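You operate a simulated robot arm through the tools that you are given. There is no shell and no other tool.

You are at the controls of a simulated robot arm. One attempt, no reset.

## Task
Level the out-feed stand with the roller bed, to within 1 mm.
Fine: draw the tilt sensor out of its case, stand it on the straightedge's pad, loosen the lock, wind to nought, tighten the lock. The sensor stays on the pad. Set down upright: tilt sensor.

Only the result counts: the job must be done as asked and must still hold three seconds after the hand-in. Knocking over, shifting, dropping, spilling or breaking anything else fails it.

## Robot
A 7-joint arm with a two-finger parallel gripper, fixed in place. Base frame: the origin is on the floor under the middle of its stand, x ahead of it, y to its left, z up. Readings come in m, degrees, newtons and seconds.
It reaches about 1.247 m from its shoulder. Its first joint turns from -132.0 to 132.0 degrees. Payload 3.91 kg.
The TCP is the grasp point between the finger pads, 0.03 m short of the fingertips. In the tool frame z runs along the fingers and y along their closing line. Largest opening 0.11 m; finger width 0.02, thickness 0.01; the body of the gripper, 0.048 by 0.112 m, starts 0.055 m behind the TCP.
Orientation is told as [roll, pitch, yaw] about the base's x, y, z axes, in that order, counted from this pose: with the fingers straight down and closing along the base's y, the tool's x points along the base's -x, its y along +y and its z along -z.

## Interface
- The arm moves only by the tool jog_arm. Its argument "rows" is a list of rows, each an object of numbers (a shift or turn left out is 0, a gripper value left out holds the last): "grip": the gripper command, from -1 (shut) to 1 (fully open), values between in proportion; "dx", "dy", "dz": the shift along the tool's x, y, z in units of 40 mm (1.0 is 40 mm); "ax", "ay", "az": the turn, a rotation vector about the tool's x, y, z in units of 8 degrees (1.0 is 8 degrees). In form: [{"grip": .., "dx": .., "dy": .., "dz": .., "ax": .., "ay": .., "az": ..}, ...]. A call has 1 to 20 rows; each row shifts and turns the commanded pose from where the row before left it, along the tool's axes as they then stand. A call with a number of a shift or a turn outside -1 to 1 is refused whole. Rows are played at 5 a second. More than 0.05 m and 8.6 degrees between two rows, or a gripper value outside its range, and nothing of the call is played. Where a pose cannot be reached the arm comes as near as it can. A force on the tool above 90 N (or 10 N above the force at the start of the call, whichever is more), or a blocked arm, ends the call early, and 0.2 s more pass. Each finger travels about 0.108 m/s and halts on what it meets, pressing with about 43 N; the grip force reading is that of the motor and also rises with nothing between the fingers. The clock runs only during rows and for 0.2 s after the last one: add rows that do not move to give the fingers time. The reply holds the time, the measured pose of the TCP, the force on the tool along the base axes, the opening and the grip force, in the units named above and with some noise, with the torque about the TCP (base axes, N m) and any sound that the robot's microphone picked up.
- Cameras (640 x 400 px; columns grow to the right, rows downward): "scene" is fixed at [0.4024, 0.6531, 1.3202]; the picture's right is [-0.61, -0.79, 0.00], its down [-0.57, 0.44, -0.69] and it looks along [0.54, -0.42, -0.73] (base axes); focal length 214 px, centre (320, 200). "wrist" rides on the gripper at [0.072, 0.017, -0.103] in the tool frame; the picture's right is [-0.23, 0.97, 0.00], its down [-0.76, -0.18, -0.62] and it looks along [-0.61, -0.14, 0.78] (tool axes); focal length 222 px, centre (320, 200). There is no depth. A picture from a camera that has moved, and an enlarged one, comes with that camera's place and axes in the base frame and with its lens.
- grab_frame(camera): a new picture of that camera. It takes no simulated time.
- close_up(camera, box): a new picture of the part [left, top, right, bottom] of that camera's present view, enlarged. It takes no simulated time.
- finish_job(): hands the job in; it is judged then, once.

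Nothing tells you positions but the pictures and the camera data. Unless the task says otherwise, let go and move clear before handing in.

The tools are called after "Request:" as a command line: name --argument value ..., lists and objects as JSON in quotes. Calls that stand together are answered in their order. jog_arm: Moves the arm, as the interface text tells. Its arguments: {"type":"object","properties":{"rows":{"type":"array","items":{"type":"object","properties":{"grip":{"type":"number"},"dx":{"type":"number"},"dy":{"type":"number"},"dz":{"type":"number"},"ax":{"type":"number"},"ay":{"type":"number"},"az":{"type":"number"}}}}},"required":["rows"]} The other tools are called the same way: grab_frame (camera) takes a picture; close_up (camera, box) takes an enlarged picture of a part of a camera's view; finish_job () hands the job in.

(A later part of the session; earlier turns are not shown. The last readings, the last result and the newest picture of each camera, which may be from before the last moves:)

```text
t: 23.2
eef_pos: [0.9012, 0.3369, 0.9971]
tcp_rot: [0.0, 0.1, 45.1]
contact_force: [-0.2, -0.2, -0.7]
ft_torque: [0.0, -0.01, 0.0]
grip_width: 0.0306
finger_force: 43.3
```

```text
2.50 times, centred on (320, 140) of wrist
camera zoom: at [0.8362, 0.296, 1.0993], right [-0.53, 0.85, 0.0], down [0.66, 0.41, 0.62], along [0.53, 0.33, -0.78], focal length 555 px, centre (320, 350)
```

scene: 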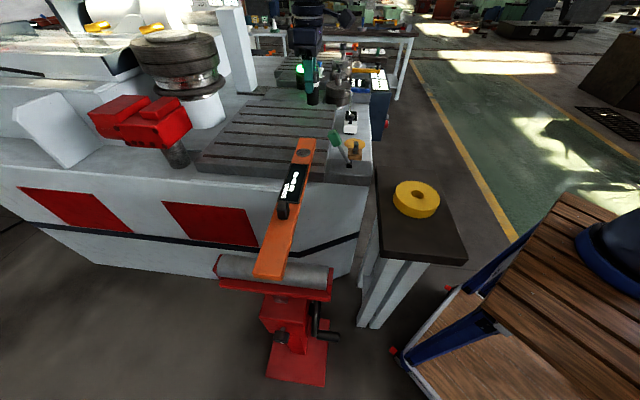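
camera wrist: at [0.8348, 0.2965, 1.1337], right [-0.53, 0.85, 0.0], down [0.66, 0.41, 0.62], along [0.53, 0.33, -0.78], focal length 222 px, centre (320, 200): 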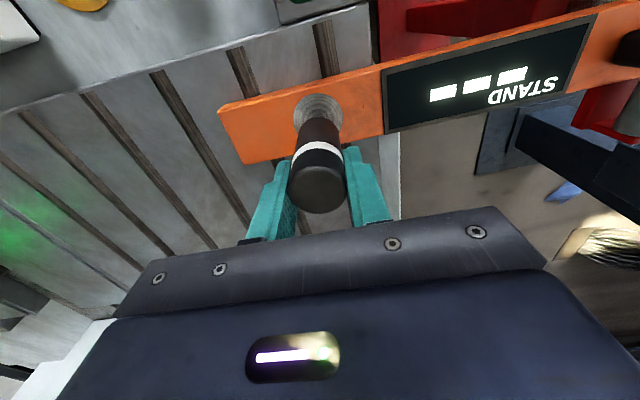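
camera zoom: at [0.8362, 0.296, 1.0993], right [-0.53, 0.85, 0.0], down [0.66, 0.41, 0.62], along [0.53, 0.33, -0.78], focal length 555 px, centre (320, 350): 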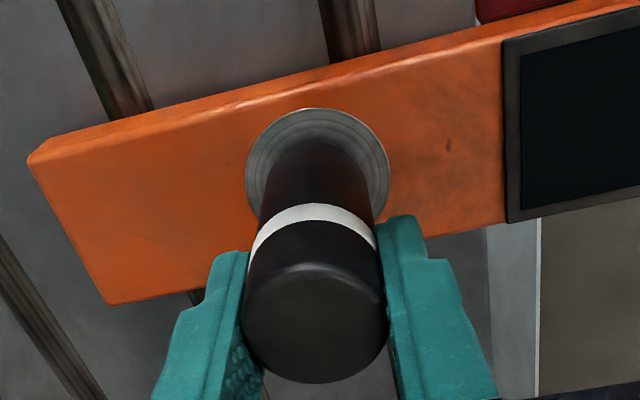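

About 10 mm of gap remains and it is well centered. I'll go down 7 mm, then creep.

Request:
jog_arm --rows '[{"dz": 0.1}, {"dz": 0.075}, {}]'

Request:
jog_arm --rows '[{"dz": 0.025}, {"dz": 0.025}, {}]'

Request:
close_up --camera "scene" --box '[285, 120, 325, 170]'

```text
t: 24.0
eef_pos: [0.8997, 0.3362, 0.9898]
tcp_rot: [0.1, -0.1, 45.1]
contact_force: [0.1, -0.5, -1.6]
ft_torque: [0.01, 0.02, -0.01]
grip_width: 0.0308
finger_force: 43.5
```

```text
t: 24.8
eef_pos: [0.9002, 0.3345, 0.989]
tcp_rot: [0.0, 0.0, 45.0]
contact_force: [0.3, 1.0, 1.1]
ft_torque: [0.03, 0.01, 0.01]
grip_width: 0.0309
finger_force: 43.2
```

```text
8.00 times, centred on (305, 145) of scene
camera zoom: at [0.4024, 0.6531, 1.3202], right [-0.61, -0.79, 0.0], down [-0.57, 0.44, -0.69], along [0.54, -0.42, -0.73], focal length 1716 px, centre (440, 640)
```

zoom: 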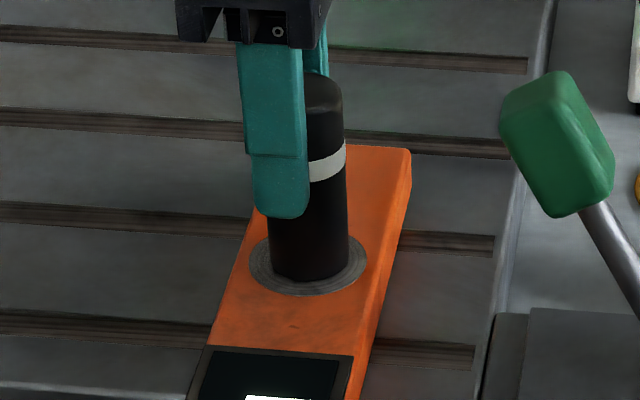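

Nearly down. I'll check the display and creep another millimeter or two.

Request:
jog_arm --rows '[{"dz": 0.025}, {}]'

Request:
close_up --camera "scene" --box '[270, 140, 330, 220]'

Request:
close_up --camera "wrist" --box '[360, 20, 640, 180]'

```text
t: 25.4
eef_pos: [0.8984, 0.3357, 0.9882]
tcp_rot: [0.0, 0.0, 44.9]
contact_force: [1.4, -2.2, 6.8]
ft_torque: [-0.25, -0.13, 0.03]
grip_width: 0.0307
finger_force: 43.2
```

```text
5.00 times, centred on (300, 180) of scene
camera zoom: at [0.4024, 0.6531, 1.3202], right [-0.61, -0.79, 0.0], down [-0.57, 0.44, -0.69], along [0.54, -0.42, -0.73], focal length 1072 px, centre (420, 300)
```

zoom: 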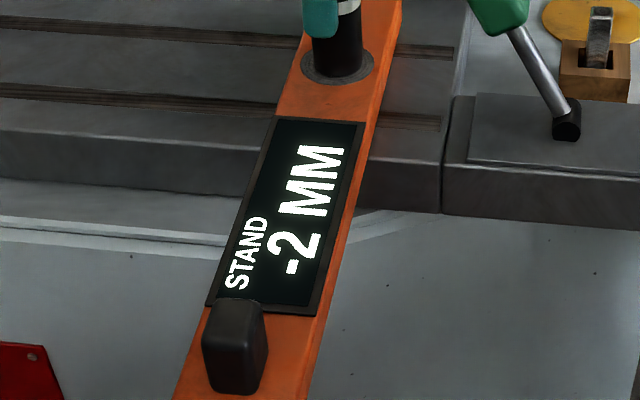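

```text
2.29 times, centred on (500, 100) of wrist
camera zoom: at [0.836, 0.2966, 1.0898], right [-0.53, 0.85, 0.0], down [0.66, 0.41, 0.62], along [0.53, 0.33, -0.78], focal length 508 px, centre (-91, 429)
```

zoom: 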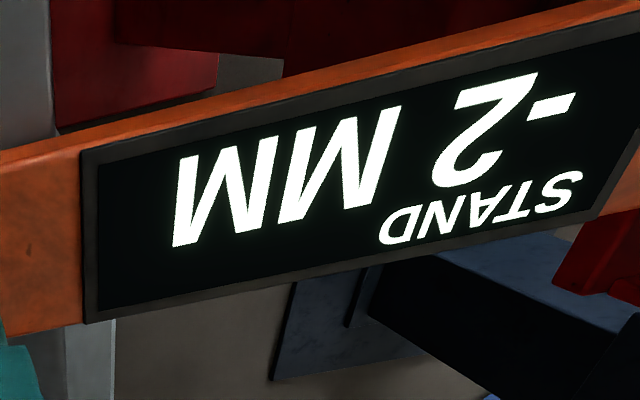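

The sensor touches down (about 7 N) and the display now reads STAND −2 MM. I'll ease the pressure slightly, then open gently.

Request:
jog_arm --rows '[{"dz": -0.012}, {}, {"grip": -0.4}, {"grip": -0.3}, {"grip": -0.1}, {"grip": 0.2}, {"grip": 0.6}, {}, {}]'

Request:
close_up --camera "scene" --box '[270, 110, 350, 220]'

Request:
grab_frame --camera "wrist"

```text
t: 27.4
eef_pos: [0.8998, 0.335, 0.9871]
tcp_rot: [0.0, 0.0, 45.0]
contact_force: [-0.1, -0.6, 0.2]
ft_torque: [-0.02, -0.02, -0.03]
grip_width: 0.0881
finger_force: 0.1
```

```text
3.64 times, centred on (310, 165) of scene
camera zoom: at [0.4024, 0.6531, 1.3202], right [-0.61, -0.79, 0.0], down [-0.57, 0.44, -0.69], along [0.54, -0.42, -0.73], focal length 780 px, centre (356, 327)
```

zoom: 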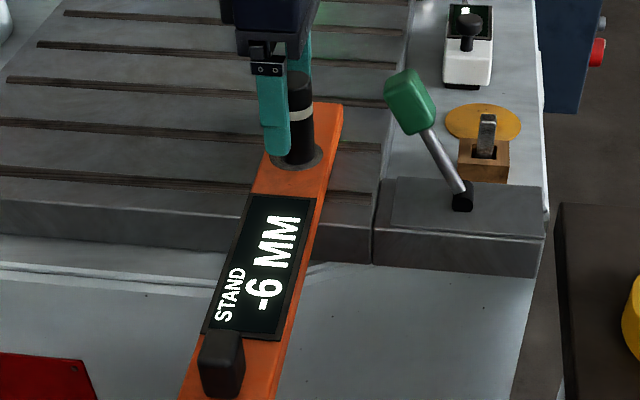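

```text
taken
camera wrist: at [0.8361, 0.2963, 1.0901], right [-0.53, 0.85, 0.0], down [0.66, 0.41, 0.62], along [0.53, 0.33, -0.78], focal length 222 px, centre (320, 200)
```

wrist: 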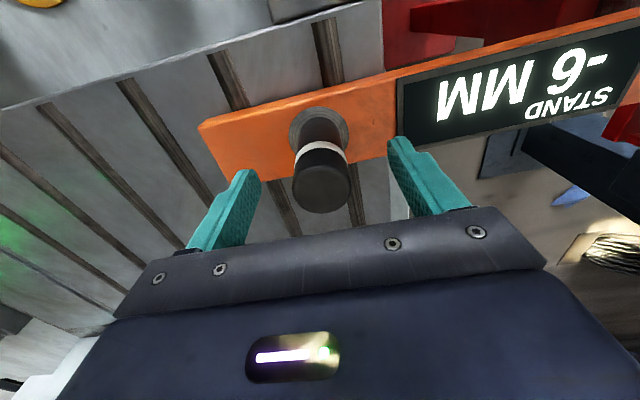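

The sensor stands on the pad and the display reads −6 MM. I'll raise straight up clear of it and re-check the reading.

Request:
jog_arm --rows '[{"dz": -0.3, "grip": 0.8}, {"dz": -0.6}, {"dz": -0.8}, {"dz": -0.8}, {"dz": -0.8}, {"dz": -0.8}, {}]'

Request:
close_up --camera "scene" --box '[270, 110, 350, 220]'

Request:
grab_frame --camera "wrist"

```text
t: 29.0
eef_pos: [0.9005, 0.3348, 1.152]
tcp_rot: [0.0, 0.0, 45.0]
contact_force: [0.2, -1.3, 0.9]
ft_torque: [0.01, 0.0, 0.01]
grip_width: 0.0992
finger_force: 0.0
```

```text
3.64 times, centred on (310, 165) of scene
camera zoom: at [0.4024, 0.6531, 1.3202], right [-0.61, -0.79, 0.0], down [-0.57, 0.44, -0.69], along [0.54, -0.42, -0.73], focal length 780 px, centre (356, 327)
```

zoom: 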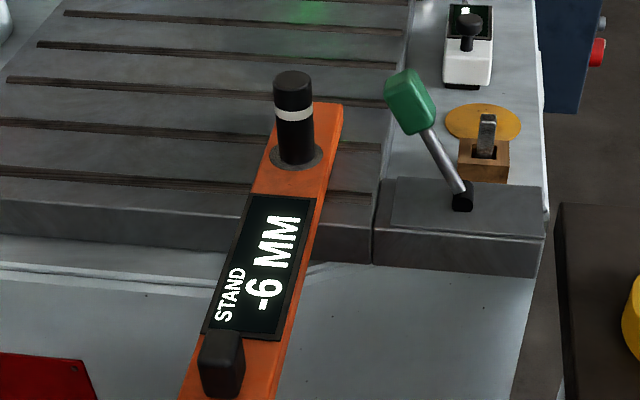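

```text
taken
camera wrist: at [0.8357, 0.2955, 1.2546], right [-0.53, 0.85, 0.0], down [0.66, 0.41, 0.62], along [0.53, 0.33, -0.78], focal length 222 px, centre (320, 200)
```

wrist: 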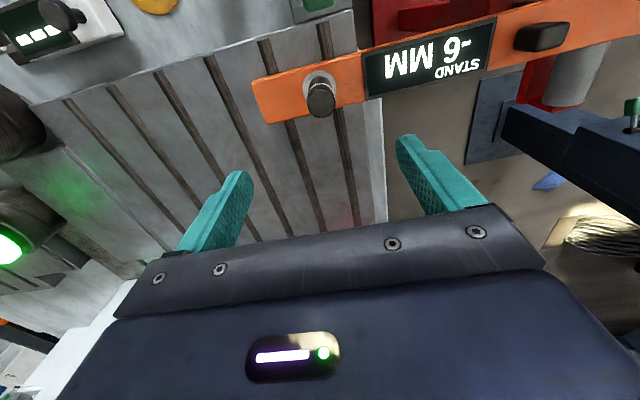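

Reading holds at −6 MM with the sensor upright. Now I move the hand back over towards the stand to view the handwheel and lock closely.

Request:
jog_arm --rows '[{"dx": 0.4935, "dy": 0.8323}, {"dx": 0.4935, "dy": 0.8323}, {"dx": 0.4935, "dy": 0.8323}, {"dx": 0.4935, "dy": 0.8323}, {"dx": 0.4935, "dy": 0.8323}, {"dx": 0.4935, "dy": 0.8323}, {"dx": 0.4935, "dy": 0.8323}, {"dx": 0.4935, "dy": 0.8323}, {"dx": 0.4935, "dy": 0.8323}, {"dx": 0.4935, "dy": 0.8323}, {"dx": 0.4935, "dy": 0.8323}, {"dx": 0.4935, "dy": 0.8323}, {}]'

Request:
grab_frame --camera "wrist"

Request:
grab_frame --camera "scene"

```text
t: 31.8
eef_pos: [0.4488, 0.4504, 1.1513]
tcp_rot: [0.0, 0.0, 44.9]
contact_force: [-0.6, 0.6, -0.4]
ft_torque: [0.0, 0.01, -0.02]
grip_width: 0.099
finger_force: 0.0
```

```text
taken
camera wrist: at [0.3852, 0.4109, 1.2535], right [-0.53, 0.85, 0.0], down [0.66, 0.41, 0.62], along [0.53, 0.33, -0.78], focal length 222 px, centre (320, 200)
```

wrist: 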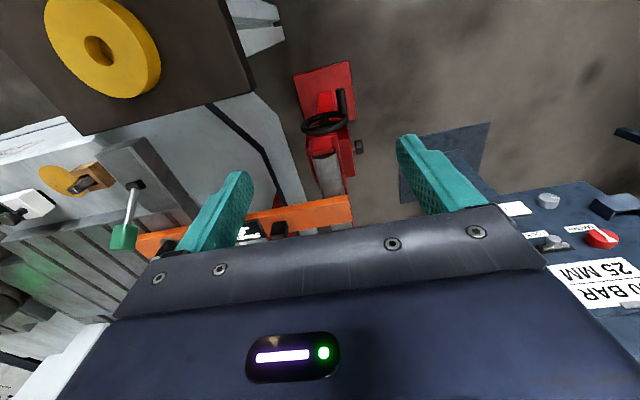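

```text
taken
```

scene: 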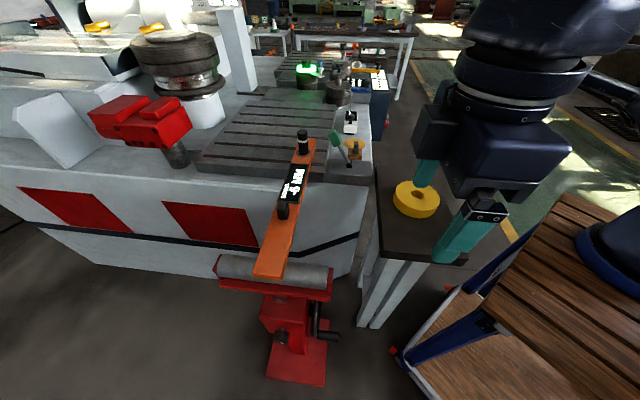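

Request:
close_up --camera "wrist" --box '[280, 50, 400, 220]'

Request:
close_up --camera "scene" --box '[255, 285, 355, 390]'

Request:
close_up --camera "wrist" --box '[470, 170, 640, 320]'

```text
2.35 times, centred on (340, 135) of wrist
camera zoom: at [0.3852, 0.4109, 1.2535], right [-0.53, 0.85, 0.0], down [0.66, 0.41, 0.62], along [0.53, 0.33, -0.78], focal length 523 px, centre (273, 353)
```

zoom: 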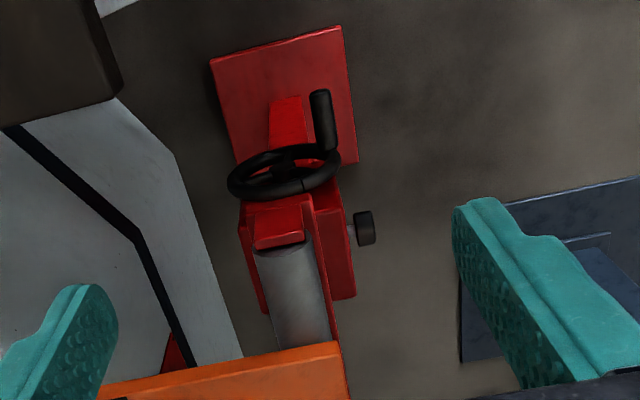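

```text
3.81 times, centred on (305, 338) of scene
camera zoom: at [0.4024, 0.6531, 1.3202], right [-0.61, -0.79, 0.0], down [-0.57, 0.44, -0.69], along [0.54, -0.42, -0.73], focal length 817 px, centre (377, -324)
```

zoom: 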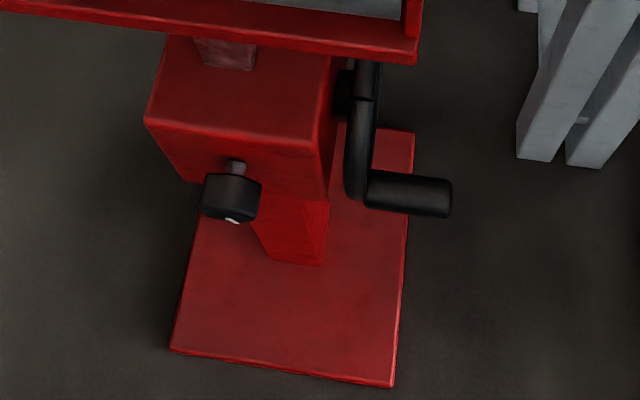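

```text
2.67 times, centred on (555, 245) of wrist
camera zoom: at [0.3852, 0.4109, 1.2535], right [-0.53, 0.85, 0.0], down [0.66, 0.41, 0.62], along [0.53, 0.33, -0.78], focal length 592 px, centre (-307, 80)
```

zoom: 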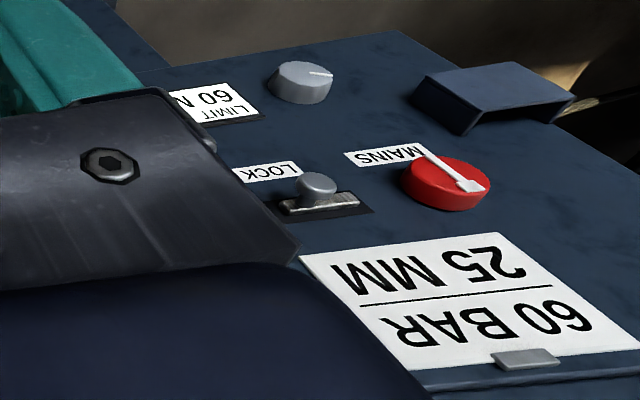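

The lock is a black knob at about (0.566, 0.655, 0.65) on the stand's outer face. The wheel's center is near (0.556, 0.533, 0.667), with its handle pointing toward the robot. I'll move to open space outside the stand and tip the hand horizontal to face the lock.

Request:
jog_arm --rows '[{"dx": -0.4875, "dy": 0.794, "dz": 0.3125}, {"dx": -0.4875, "dy": 0.794, "dz": 0.3125}, {"dx": -0.4875, "dy": 0.794, "dz": 0.3125}, {"dx": -0.4875, "dy": 0.794, "dz": 0.3125}, {"dx": -0.4875, "dy": 0.794, "dz": 0.3125}, {"dx": -0.4875, "dy": 0.794, "dz": 0.3125}, {"dx": -0.4875, "dy": 0.794, "dz": 0.3125}, {"dx": -0.4875, "dy": 0.794, "dz": 0.3125}, {}]'

Request:
jog_arm --rows '[{"ax": 1}, {"ax": 1}, {"ax": 1}, {"ax": 1}, {"ax": 1}, {}]'

Request:
grab_frame --camera "wrist"

Request:
grab_frame --camera "scene"

```text
t: 33.8
eef_pos: [0.3798, 0.7403, 1.0515]
tcp_rot: [0.0, 0.0, 45.0]
contact_force: [0.2, -0.3, 0.2]
ft_torque: [0.02, 0.0, 0.02]
grip_width: 0.099
finger_force: 0.0
```

```text
t: 35.2
eef_pos: [0.3805, 0.7398, 1.0529]
tcp_rot: [-40.0, 0.0, 45.0]
contact_force: [0.0, 1.0, 0.8]
ft_torque: [0.01, -0.01, -0.02]
grip_width: 0.0989
finger_force: 0.2
```

```text
taken
camera wrist: at [0.2721, 0.7459, 1.1198], right [-0.37, 0.69, -0.63], down [0.35, 0.73, 0.59], along [0.86, 0.0, -0.51], focal length 222 px, centre (320, 200)
```

wrist: 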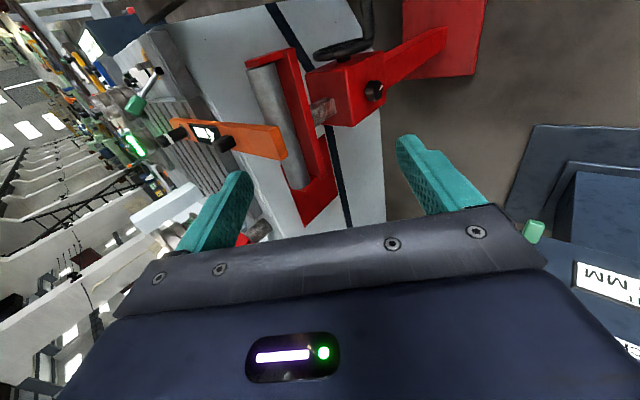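

```text
taken
```

scene: 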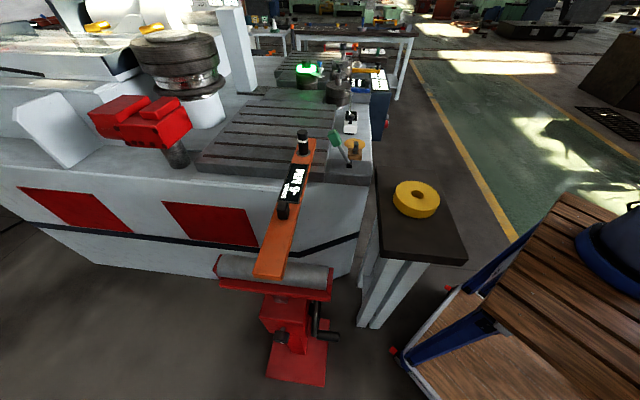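

The lock knob is visible from outside now. I'll finish tipping to horizontal and look again.

Request:
jog_arm --rows '[{"ax": 1}, {"ax": 1}, {"ax": 1}, {"ax": 1}, {"ax": 1}, {"ax": 1}, {"ax": 0.25}, {}]'

Request:
grab_frame --camera "wrist"

Request:
close_up --camera "wrist" --box '[320, 0, 560, 160]'

```text
t: 37.0
eef_pos: [0.3791, 0.7395, 1.0516]
tcp_rot: [-90.2, -0.1, 45.0]
contact_force: [0.6, 0.2, -0.6]
ft_torque: [0.0, 0.0, -0.01]
grip_width: 0.0988
finger_force: 0.2
```

```text
taken
camera wrist: at [0.2548, 0.7633, 1.034], right [0.16, 0.16, -0.97], down [0.1, 0.98, 0.18], along [0.98, -0.12, 0.14], focal length 222 px, centre (320, 200)
```

wrist: 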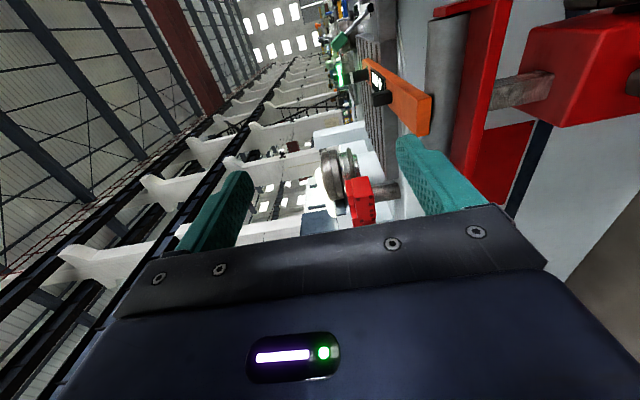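

```text
2.50 times, centred on (440, 80) of wrist
camera zoom: at [0.2548, 0.7633, 1.034], right [0.16, 0.16, -0.97], down [0.1, 0.98, 0.18], along [0.98, -0.12, 0.14], focal length 555 px, centre (20, 500)
```

zoom: 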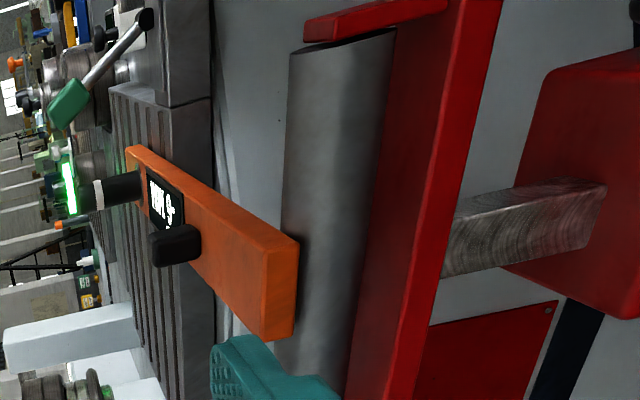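

The hand is horizontal and facing the stand. I'll lower it in the open space outside the stand to the lock's height.

Request:
jog_arm --rows '[{"dy": 0.9}, {"dy": 0.9}, {"dy": 0.9}, {"dy": 0.9}, {"dy": 0.9}, {}]'

Request:
grab_frame --camera "wrist"

Request:
grab_frame --camera "scene"

```text
t: 38.4
eef_pos: [0.3789, 0.7403, 0.8717]
tcp_rot: [-90.1, 0.1, 45.0]
contact_force: [0.6, 0.6, -0.2]
ft_torque: [-0.02, 0.0, 0.0]
grip_width: 0.0992
finger_force: 0.1
```

```text
taken
camera wrist: at [0.2543, 0.7632, 0.8534], right [0.16, 0.16, -0.97], down [0.1, 0.98, 0.18], along [0.98, -0.12, 0.14], focal length 222 px, centre (320, 200)
```

wrist: 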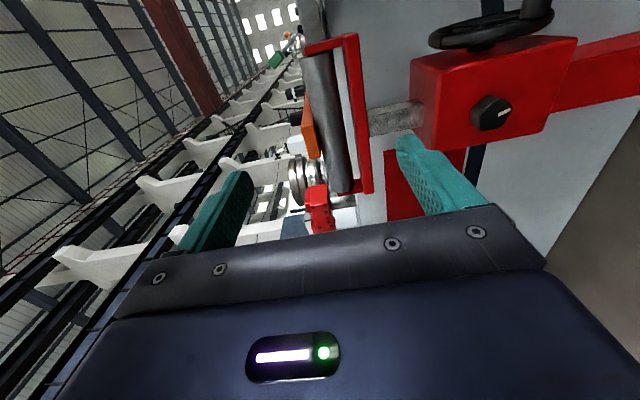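

```text
taken
```

scene: 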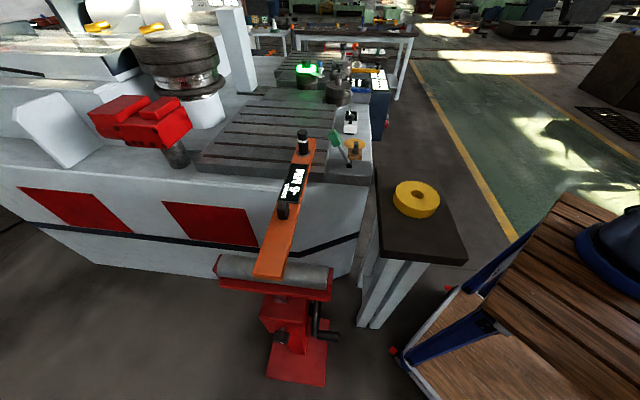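

Request:
close_up --camera "wrist" --box '[440, 70, 540, 160]'

Request:
close_up --camera "wrist" --box '[380, 0, 620, 180]'

```text
4.44 times, centred on (490, 115) of wrist
camera zoom: at [0.2543, 0.7632, 0.8534], right [0.16, 0.16, -0.97], down [0.1, 0.98, 0.18], along [0.98, -0.12, 0.14], focal length 987 px, centre (-436, 578)
```

zoom: 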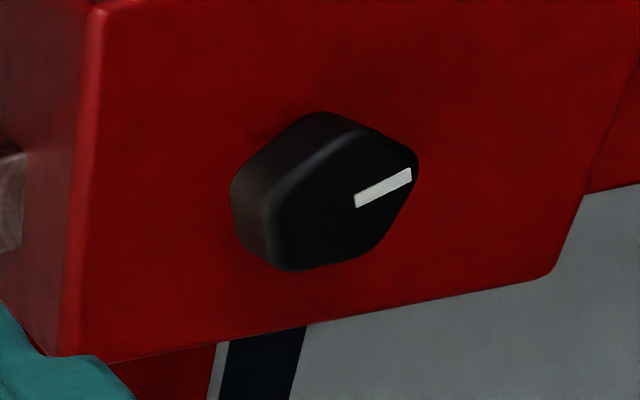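

```text
2.22 times, centred on (500, 90) of wrist
camera zoom: at [0.2543, 0.7632, 0.8534], right [0.16, 0.16, -0.97], down [0.1, 0.98, 0.18], along [0.98, -0.12, 0.14], focal length 494 px, centre (-80, 444)
```

zoom: 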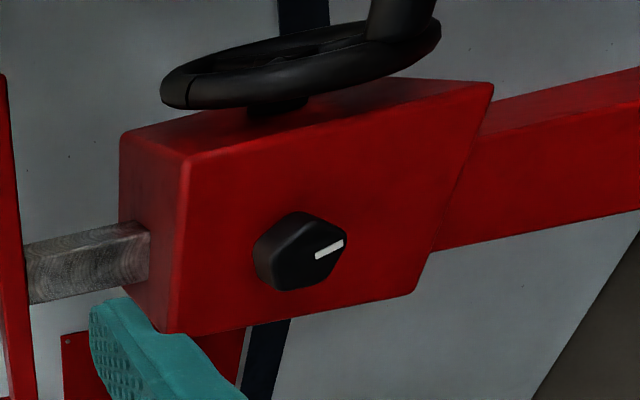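

The lock is a small lobed knob with a white pointer. I'll lower to its height and line up with it, staying about 14 cm back.

Request:
jog_arm --rows '[{"dy": 0.86}, {"dy": 0.86}, {"dy": 0.86}, {"dy": 0.86}, {"dy": 0.86}, {"dy": 0.86}, {"dx": -0.83}, {"dx": -0.83}, {}]'

Request:
grab_frame --camera "wrist"

Request:
close_up --camera "wrist" --box '[240, 60, 400, 180]'

Request:
grab_frame --camera "scene"

```text
t: 40.4
eef_pos: [0.3914, 0.7408, 0.6802]
tcp_rot: [-89.9, -0.1, 45.1]
contact_force: [0.1, 0.3, -1.2]
ft_torque: [-0.02, -0.01, 0.02]
grip_width: 0.0992
finger_force: 0.1
out of reach, approached as far as the arm can: row 6, 7, 8
```

```text
taken
camera wrist: at [0.2651, 0.7634, 0.6626], right [0.16, 0.16, -0.97], down [0.1, 0.98, 0.18], along [0.98, -0.12, 0.14], focal length 222 px, centre (320, 200)
```

wrist: 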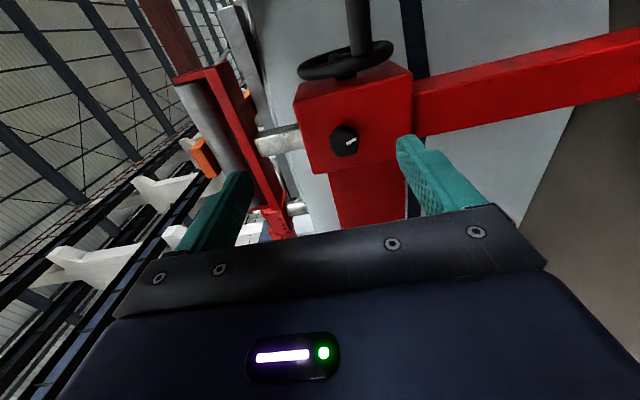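

```text
3.33 times, centred on (320, 120) of wrist
camera zoom: at [0.2651, 0.7634, 0.6626], right [0.16, 0.16, -0.97], down [0.1, 0.98, 0.18], along [0.98, -0.12, 0.14], focal length 740 px, centre (320, 467)
```

zoom: 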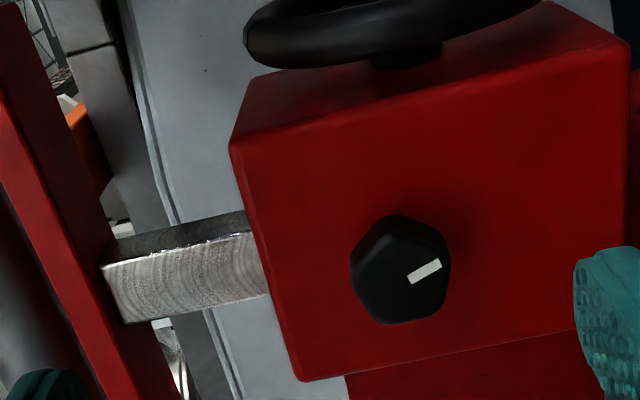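

```text
taken
```

scene: 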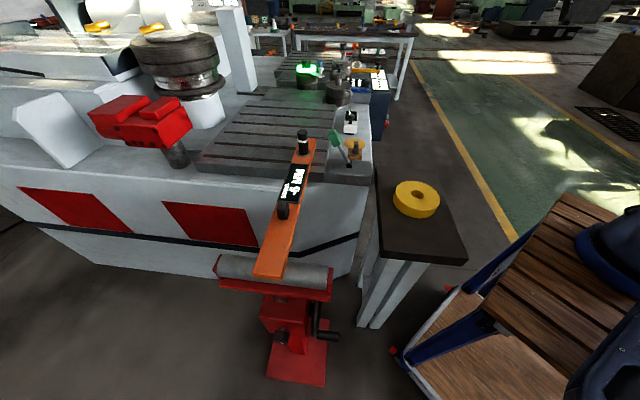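

The arm is at its reach limit this far back, but closer to the stand it should be fine. I'll move forward along the tool and see what pose it attains.

Request:
jog_arm --rows '[{"dz": 0.6}, {"dz": 0.6}, {"dz": 0.6}, {}, {}]'

Request:
grab_frame --camera "wrist"

```text
t: 41.6
eef_pos: [0.4409, 0.6904, 0.6813]
tcp_rot: [-90.0, 0.0, 45.0]
contact_force: [0.8, 0.0, -0.5]
ft_torque: [-0.01, -0.02, -0.01]
grip_width: 0.0994
finger_force: 0.1
```

```text
taken
camera wrist: at [0.3148, 0.7133, 0.6622], right [0.16, 0.16, -0.97], down [0.1, 0.98, 0.18], along [0.98, -0.12, 0.14], focal length 222 px, centre (320, 200)
```

wrist: 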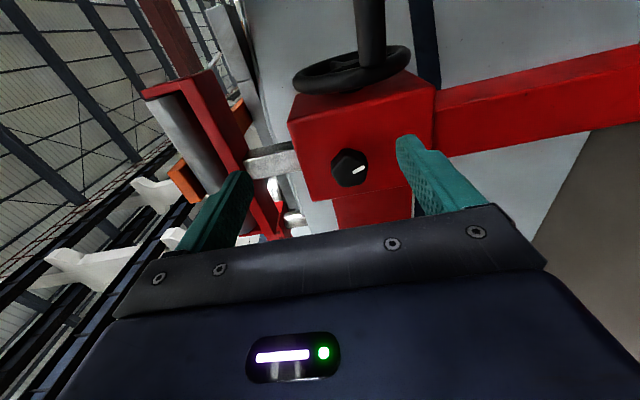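

The knob face is at about (0.557, 0.654, 0.658). I'll line up on its axis and go to about 5 cm in front of it.

Request:
jog_arm --rows '[{"dz": 0.6, "dy": 0.27}, {"dz": 0.6, "dy": 0.28}, {"dx": -0.7}, {"dx": -0.71}, {}, {}]'

Request:
grab_frame --camera "wrist"

Request:
close_up --camera "wrist" --box '[240, 80, 400, 200]'

Request:
grab_frame --camera "scene"

```text
t: 43.0
eef_pos: [0.5126, 0.6981, 0.66]
tcp_rot: [-89.9, 0.0, 45.0]
contact_force: [0.1, -0.5, -0.9]
ft_torque: [0.02, 0.01, -0.02]
grip_width: 0.0991
finger_force: 0.0
```

```text
taken
camera wrist: at [0.3879, 0.7209, 0.6409], right [0.16, 0.16, -0.97], down [0.1, 0.98, 0.18], along [0.98, -0.12, 0.14], focal length 222 px, centre (320, 200)
```

wrist: 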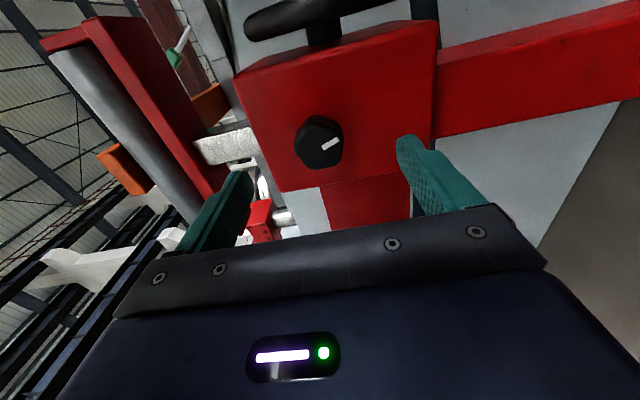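

```text
3.33 times, centred on (320, 140) of wrist
camera zoom: at [0.3879, 0.7209, 0.6409], right [0.16, 0.16, -0.97], down [0.1, 0.98, 0.18], along [0.98, -0.12, 0.14], focal length 740 px, centre (320, 400)
```

zoom: 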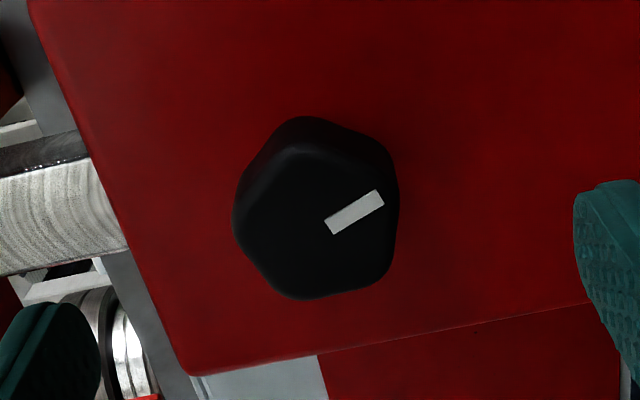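

```text
taken
```

scene: 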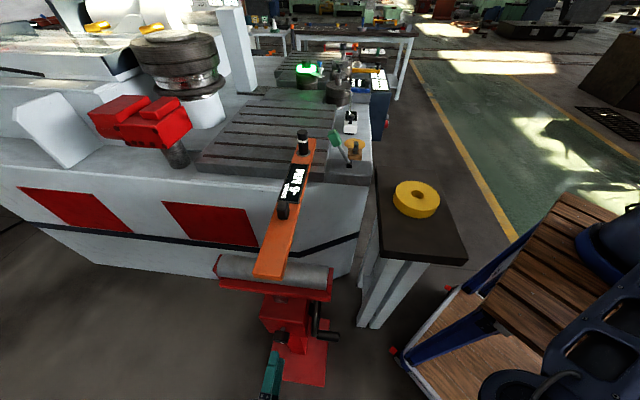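

The five-sided knob is centered and its flat lines up with the closing direction. Before gripping, I'll test how far the hand can roll here in the loosening direction.

Request:
jog_arm --rows '[{"az": -1}, {"az": -1}, {"az": -1}, {"az": -1}, {"az": -1}, {"az": -1}, {"az": -1}, {"az": -1}, {"az": -1}, {"az": -1}, {"az": -1}, {}]'

Request:
grab_frame --camera "wrist"

Request:
grab_frame --camera "scene"

```text
t: 45.6
eef_pos: [0.5141, 0.6967, 0.6584]
tcp_rot: [-89.5, 88.0, 45.4]
contact_force: [-0.1, 0.2, 0.1]
ft_torque: [-0.01, 0.01, 0.0]
grip_width: 0.0991
finger_force: 0.0
```

```text
taken
camera wrist: at [0.426, 0.7575, 0.7285], right [-0.68, -0.68, -0.26], down [-0.3, 0.58, -0.76], along [0.67, -0.44, -0.6], focal length 222 px, centre (320, 200)
```

wrist: 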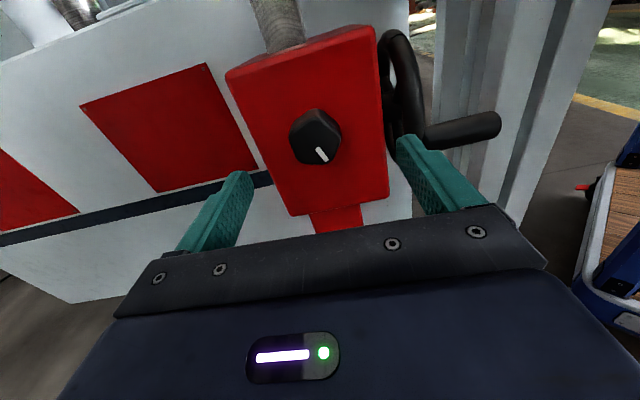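

```text
taken
```

scene: 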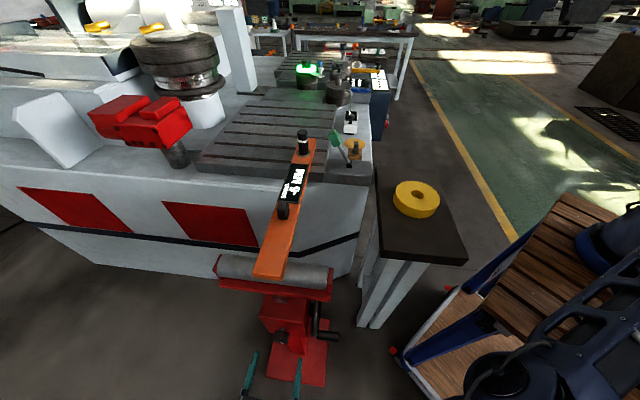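

The roll works here and gives an upright view of the knob; its pointer aims down and slightly right. I'll test the next part of the roll range.

Request:
jog_arm --rows '[{"az": -1}, {"az": -1}, {"az": -1}, {"az": -1}, {"az": -1}, {"az": -1}, {"az": -1}, {"az": -1}, {"az": -1}, {}]'

Request:
grab_frame --camera "wrist"

```text
t: 47.8
eef_pos: [0.5129, 0.6979, 0.6571]
tcp_rot: [90.0, 19.8, -135.0]
contact_force: [0.4, 0.7, -0.5]
ft_torque: [0.03, 0.01, 0.0]
grip_width: 0.0991
finger_force: 0.2
```

```text
taken
camera wrist: at [0.484, 0.8152, 0.6974], right [-0.39, -0.39, 0.84], down [-0.9, -0.02, -0.43], along [0.18, -0.92, -0.34], focal length 222 px, centre (320, 200)
```

wrist: 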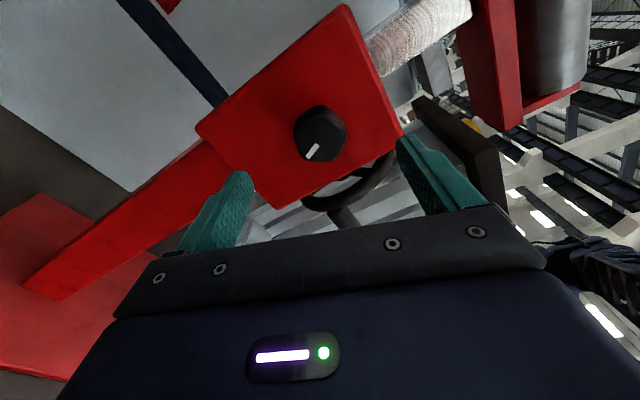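

The hand can roll at least 160° here. I'll roll back to the start, correct about 4.5 mm sideways, and advance until the fingertips straddle the knob.

Request:
jog_arm --rows '[{"az": 1}, {"az": 1}, {"az": 1}, {"az": 1}, {"az": 1}, {"az": 1}, {"az": 1}, {"az": 1}, {"az": 1}, {"az": 1}, {"az": 1}, {"az": 1}, {"az": 1}, {"az": 1}, {"az": 1}, {"az": 1}, {"az": 1}, {"az": 1}, {"az": 1}, {"az": 1}]'

Request:
jog_arm --rows '[{"dx": -0.11, "dy": -0.025}, {"dz": 0.4}, {"dz": 0.4}, {}]'

Request:
grab_frame --camera "wrist"

Request:
close_up --camera "wrist" --box '[240, 100, 400, 220]'

Request:
close_up --camera "scene" --box '[240, 300, 340, 400]'

```text
t: 52.0
eef_pos: [0.513, 0.6969, 0.6583]
tcp_rot: [-90.0, -0.1, 45.0]
contact_force: [0.0, 0.5, 1.1]
ft_torque: [-0.02, 0.02, 0.03]
grip_width: 0.0989
finger_force: 0.0
```

```text
t: 53.0
eef_pos: [0.5386, 0.6779, 0.66]
tcp_rot: [-90.1, 0.0, 45.0]
contact_force: [0.3, -0.1, 0.6]
ft_torque: [-0.01, -0.01, 0.03]
grip_width: 0.099
finger_force: 0.0
```

```text
taken
camera wrist: at [0.4145, 0.6998, 0.6413], right [0.16, 0.16, -0.97], down [0.1, 0.98, 0.18], along [0.98, -0.12, 0.14], focal length 222 px, centre (320, 200)
```

wrist: 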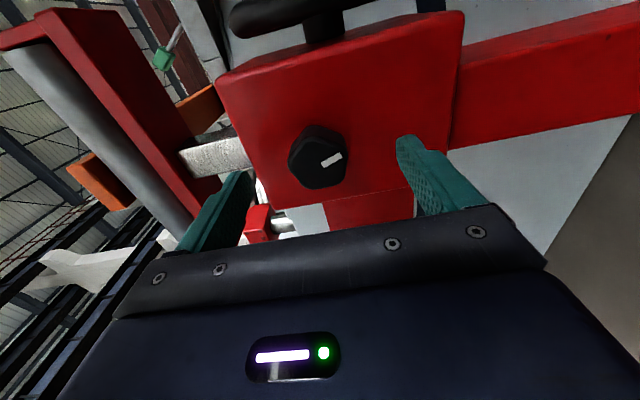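

```text
3.33 times, centred on (320, 160) of wrist
camera zoom: at [0.4145, 0.6998, 0.6413], right [0.16, 0.16, -0.97], down [0.1, 0.98, 0.18], along [0.98, -0.12, 0.14], focal length 740 px, centre (320, 333)
```

zoom: 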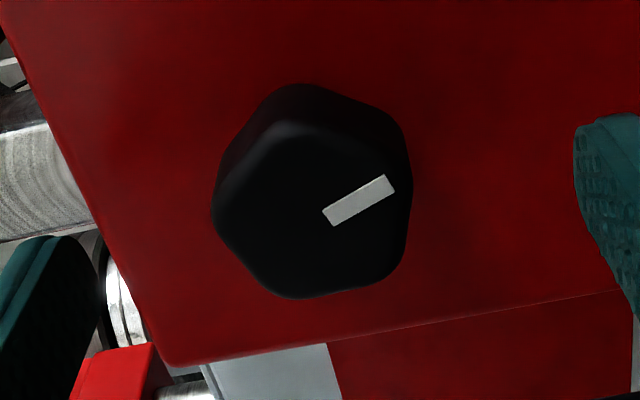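

```text
4.00 times, centred on (290, 350) of scene
camera zoom: at [0.4024, 0.6531, 1.3202], right [-0.61, -0.79, 0.0], down [-0.57, 0.44, -0.69], along [0.54, -0.42, -0.73], focal length 858 px, centre (440, -400)
```

zoom: 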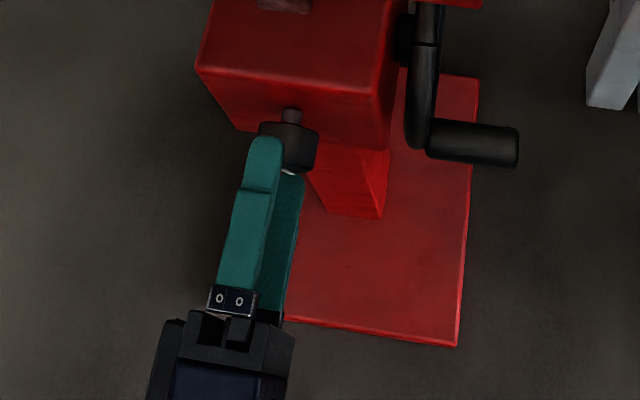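

The knob is centered on the tool axis with the fingertips level with its front face. I'll advance about 22 mm so the fingers straddle it, then close gently.

Request:
jog_arm --rows '[{"dz": 0.25}, {"dz": 0.2}, {"dz": 0.1}, {}]'

Request:
close_up --camera "wrist" --box '[240, 100, 400, 220]'

Request:
close_up --camera "scene" --box '[255, 310, 325, 370]'

```text
t: 54.0
eef_pos: [0.556, 0.6622, 0.659]
tcp_rot: [-90.0, 0.0, 45.0]
contact_force: [-0.1, 0.0, -0.7]
ft_torque: [-0.03, 0.01, 0.0]
grip_width: 0.0988
finger_force: 0.1
```

```text
3.33 times, centred on (320, 160) of wrist
camera zoom: at [0.4303, 0.6848, 0.641], right [0.16, 0.16, -0.97], down [0.1, 0.98, 0.18], along [0.98, -0.12, 0.14], focal length 740 px, centre (320, 333)
```

zoom: 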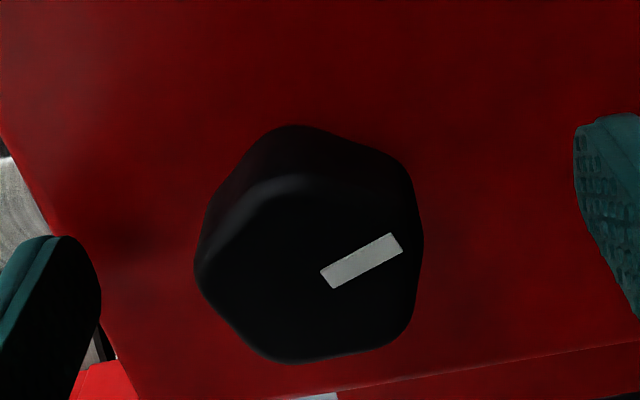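

```text
6.67 times, centred on (290, 340) of scene
camera zoom: at [0.4024, 0.6531, 1.3202], right [-0.61, -0.79, 0.0], down [-0.57, 0.44, -0.69], along [0.54, -0.42, -0.73], focal length 1430 px, centre (520, -733)
```

zoom: 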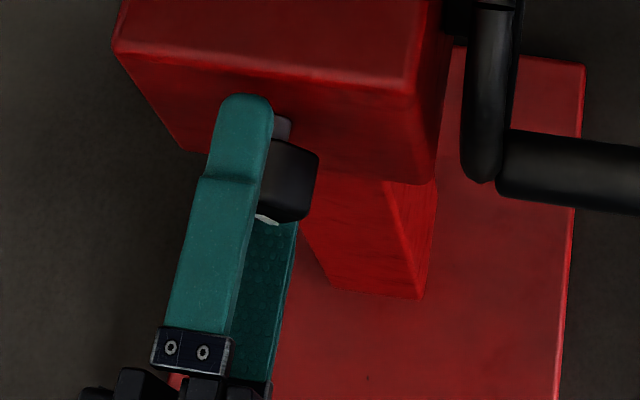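

The fingers straddle the knob. From its corners I find the nearest flat is about 12° off the closing line, so I'll roll by 12° first and then close.

Request:
jog_arm --rows '[{"az": 0.75}, {"az": 0.75}, {}, {"grip": 0.2}, {"grip": -0.1}, {"grip": -0.2}, {"grip": -0.3}, {"grip": -1}, {}, {}]'

Request:
close_up --camera "wrist" --box '[240, 100, 400, 220]'

Request:
close_up --camera "scene" --box '[220, 230, 360, 380]'

```text
t: 56.2
eef_pos: [0.5563, 0.6635, 0.66]
tcp_rot: [-90.0, -12.1, 45.0]
contact_force: [-3.2, -4.3, 23.9]
ft_torque: [0.17, 0.22, -1.13]
grip_width: 0.0401
finger_force: 45.1
```

```text
3.33 times, centred on (320, 160) of wrist
camera zoom: at [0.4336, 0.6886, 0.6274], right [0.3, 0.3, -0.9], down [0.06, 0.94, 0.33], along [0.95, -0.15, 0.27], focal length 740 px, centre (320, 333)
```

zoom: 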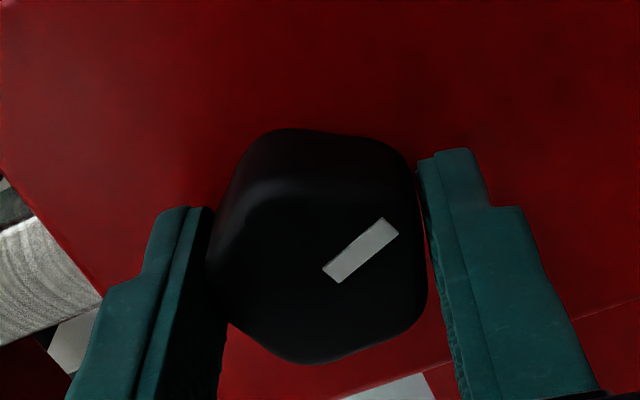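

```text
2.67 times, centred on (290, 305) of scene
camera zoom: at [0.4024, 0.6531, 1.3202], right [-0.61, -0.79, 0.0], down [-0.57, 0.44, -0.69], along [0.54, -0.42, -0.73], focal length 572 px, centre (400, -80)
```

zoom: 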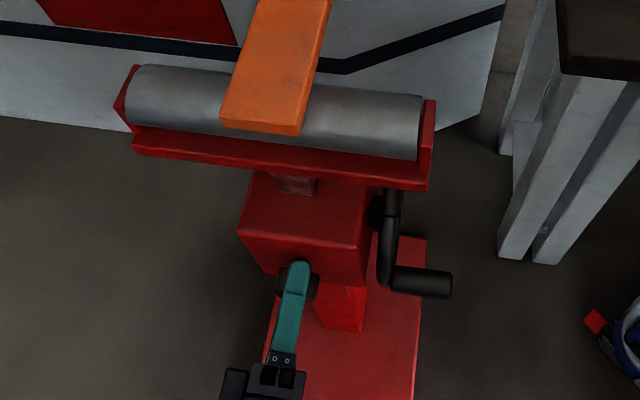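

Gripped at 40 mm, but with a 24 N upward push on the tool, meaning the hand sits slightly low. I'll trim the position to relieve that.

Request:
jog_arm --rows '[{"dy": -0.03}, {}, {}]'

```text
t: 57.0
eef_pos: [0.5543, 0.6626, 0.6605]
tcp_rot: [-90.0, -12.0, 45.1]
contact_force: [13.1, 9.7, 12.1]
ft_torque: [-0.36, -0.31, 0.81]
grip_width: 0.0397
finger_force: 45.4
```

Request:
jog_arm --rows '[{"dx": -0.015, "dy": -0.02}, {}, {}]'

```text
t: 57.8
eef_pos: [0.5549, 0.6631, 0.6611]
tcp_rot: [-90.0, -11.9, 45.0]
contact_force: [13.1, 10.7, -0.8]
ft_torque: [-0.37, -0.21, 1.09]
grip_width: 0.0398
finger_force: 44.9
```

Request:
jog_arm --rows '[{"dx": -0.04}, {}, {}]'

```text
t: 58.6
eef_pos: [0.5547, 0.6634, 0.6596]
tcp_rot: [-90.0, -11.9, 44.9]
contact_force: [-18.9, -20.7, -7.0]
ft_torque: [0.03, 0.35, -0.35]
grip_width: 0.0395
finger_force: 45.2
```

Request:
jog_arm --rows '[{"dx": 0.022, "dy": 0.008}, {}, {}]'

```text
t: 59.4
eef_pos: [0.5572, 0.6626, 0.6612]
tcp_rot: [-90.0, -11.9, 45.0]
contact_force: [-15.2, -20.2, -17.4]
ft_torque: [-0.25, 0.11, -0.45]
grip_width: 0.0398
finger_force: 44.7
```

Request:
jog_arm --rows '[{}, {}, {}, {}, {}]'

```text
t: 60.6
eef_pos: [0.5554, 0.6633, 0.6606]
tcp_rot: [-90.0, -11.8, 45.0]
contact_force: [-14.8, -21.2, -24.6]
ft_torque: [-0.29, 0.14, -0.24]
grip_width: 0.04
finger_force: 45.2
```

Request:
jog_arm --rows '[{"dx": 0.029, "dy": 0.017}, {}, {}, {}]'

```text
t: 61.6
eef_pos: [0.5568, 0.6633, 0.6605]
tcp_rot: [-89.9, -12.0, 45.1]
contact_force: [-1.5, -7.2, -19.3]
ft_torque: [-0.05, 0.36, -0.54]
grip_width: 0.0398
finger_force: 44.9
```

Request:
jog_arm --rows '[{"dx": 0.009, "dy": 0.016}, {}, {}, {}]'

```text
t: 62.6
eef_pos: [0.5552, 0.664, 0.6593]
tcp_rot: [-90.0, -11.9, 45.1]
contact_force: [15.1, 15.0, -10.0]
ft_torque: [-0.29, 0.11, 0.08]
grip_width: 0.04
finger_force: 45.0
```

The forces are small enough now. I'll start turning counter-clockwise (loosening), in modest steps.

Request:
jog_arm --rows '[{"dx": -0.012, "dy": 0.006}, {"az": -0.5}, {"az": -0.5}, {"az": -0.5}, {"az": -0.5}, {"az": -0.5}, {"az": -0.5}, {}]'

Request:
close_up --camera "wrist" --box '[240, 100, 400, 220]'

Request:
close_up --camera "scene" --box '[250, 270, 350, 370]'

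```text
t: 64.4
eef_pos: [0.5549, 0.6623, 0.6595]
tcp_rot: [-90.1, 12.0, 45.0]
contact_force: [3.5, -3.4, 7.6]
ft_torque: [-0.17, -0.16, 0.35]
grip_width: 0.0395
finger_force: 45.3
```

```text
3.33 times, centred on (320, 160) of wrist
camera zoom: at [0.4284, 0.6835, 0.6573], right [0.01, 0.01, -1.0], down [0.11, 0.99, 0.01], along [0.99, -0.11, 0.01], focal length 740 px, centre (320, 333)
```

zoom: 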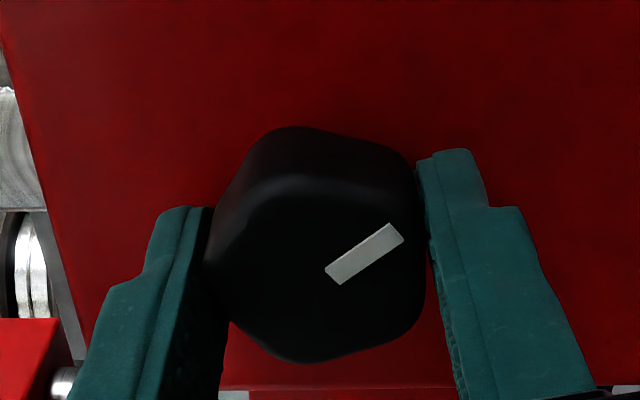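

```text
4.00 times, centred on (300, 320) of scene
camera zoom: at [0.4024, 0.6531, 1.3202], right [-0.61, -0.79, 0.0], down [-0.57, 0.44, -0.69], along [0.54, -0.42, -0.73], focal length 858 px, centre (400, -280)
```

zoom: 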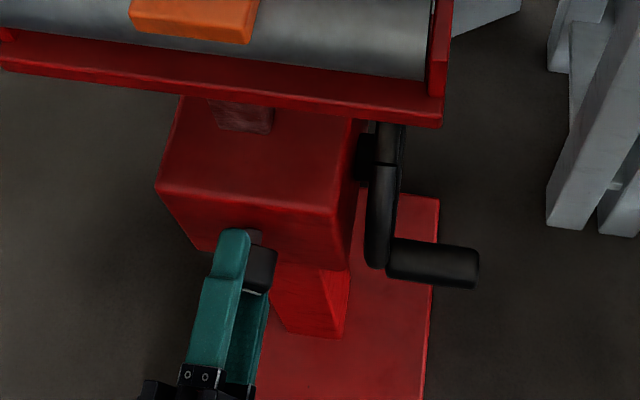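

The knob turns with the fingers and with little torque. Continuing counter-clockwise.

Request:
jog_arm --rows '[{"az": -0.7}, {"az": -0.7}, {"az": -0.7}, {"az": -0.7}, {"az": -0.7}, {"az": -0.7}, {"az": -0.7}, {}]'

Request:
close_up --camera "wrist" --box '[240, 100, 400, 220]'

Request:
close_up --camera "scene" --box '[270, 110, 350, 220]'

```text
t: 66.2
eef_pos: [0.5555, 0.6628, 0.6587]
tcp_rot: [-90.1, 51.3, 44.9]
contact_force: [-0.6, -6.0, 0.8]
ft_torque: [-0.29, -0.24, -0.05]
grip_width: 0.0393
finger_force: 44.7
```

```text
3.33 times, centred on (320, 160) of wrist
camera zoom: at [0.4394, 0.6947, 0.7041], right [-0.44, -0.44, -0.79], down [-0.01, 0.88, -0.48], along [0.9, -0.21, -0.38], focal length 740 px, centre (320, 333)
```

zoom: 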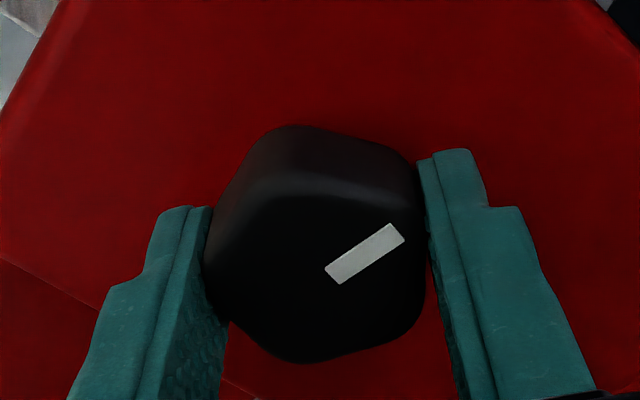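

```text
3.64 times, centred on (310, 165) of scene
camera zoom: at [0.4024, 0.6531, 1.3202], right [-0.61, -0.79, 0.0], down [-0.57, 0.44, -0.69], along [0.54, -0.42, -0.73], focal length 780 px, centre (356, 327)
```

zoom: 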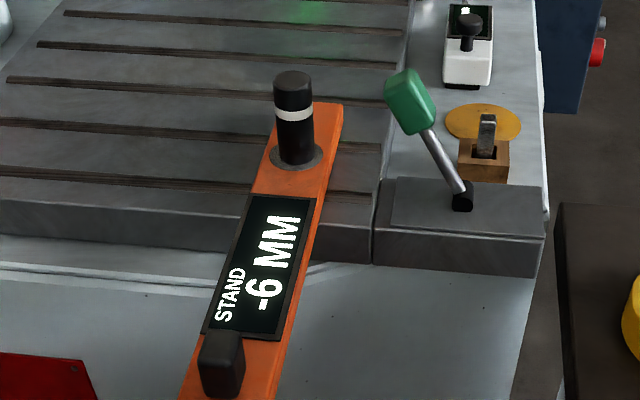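

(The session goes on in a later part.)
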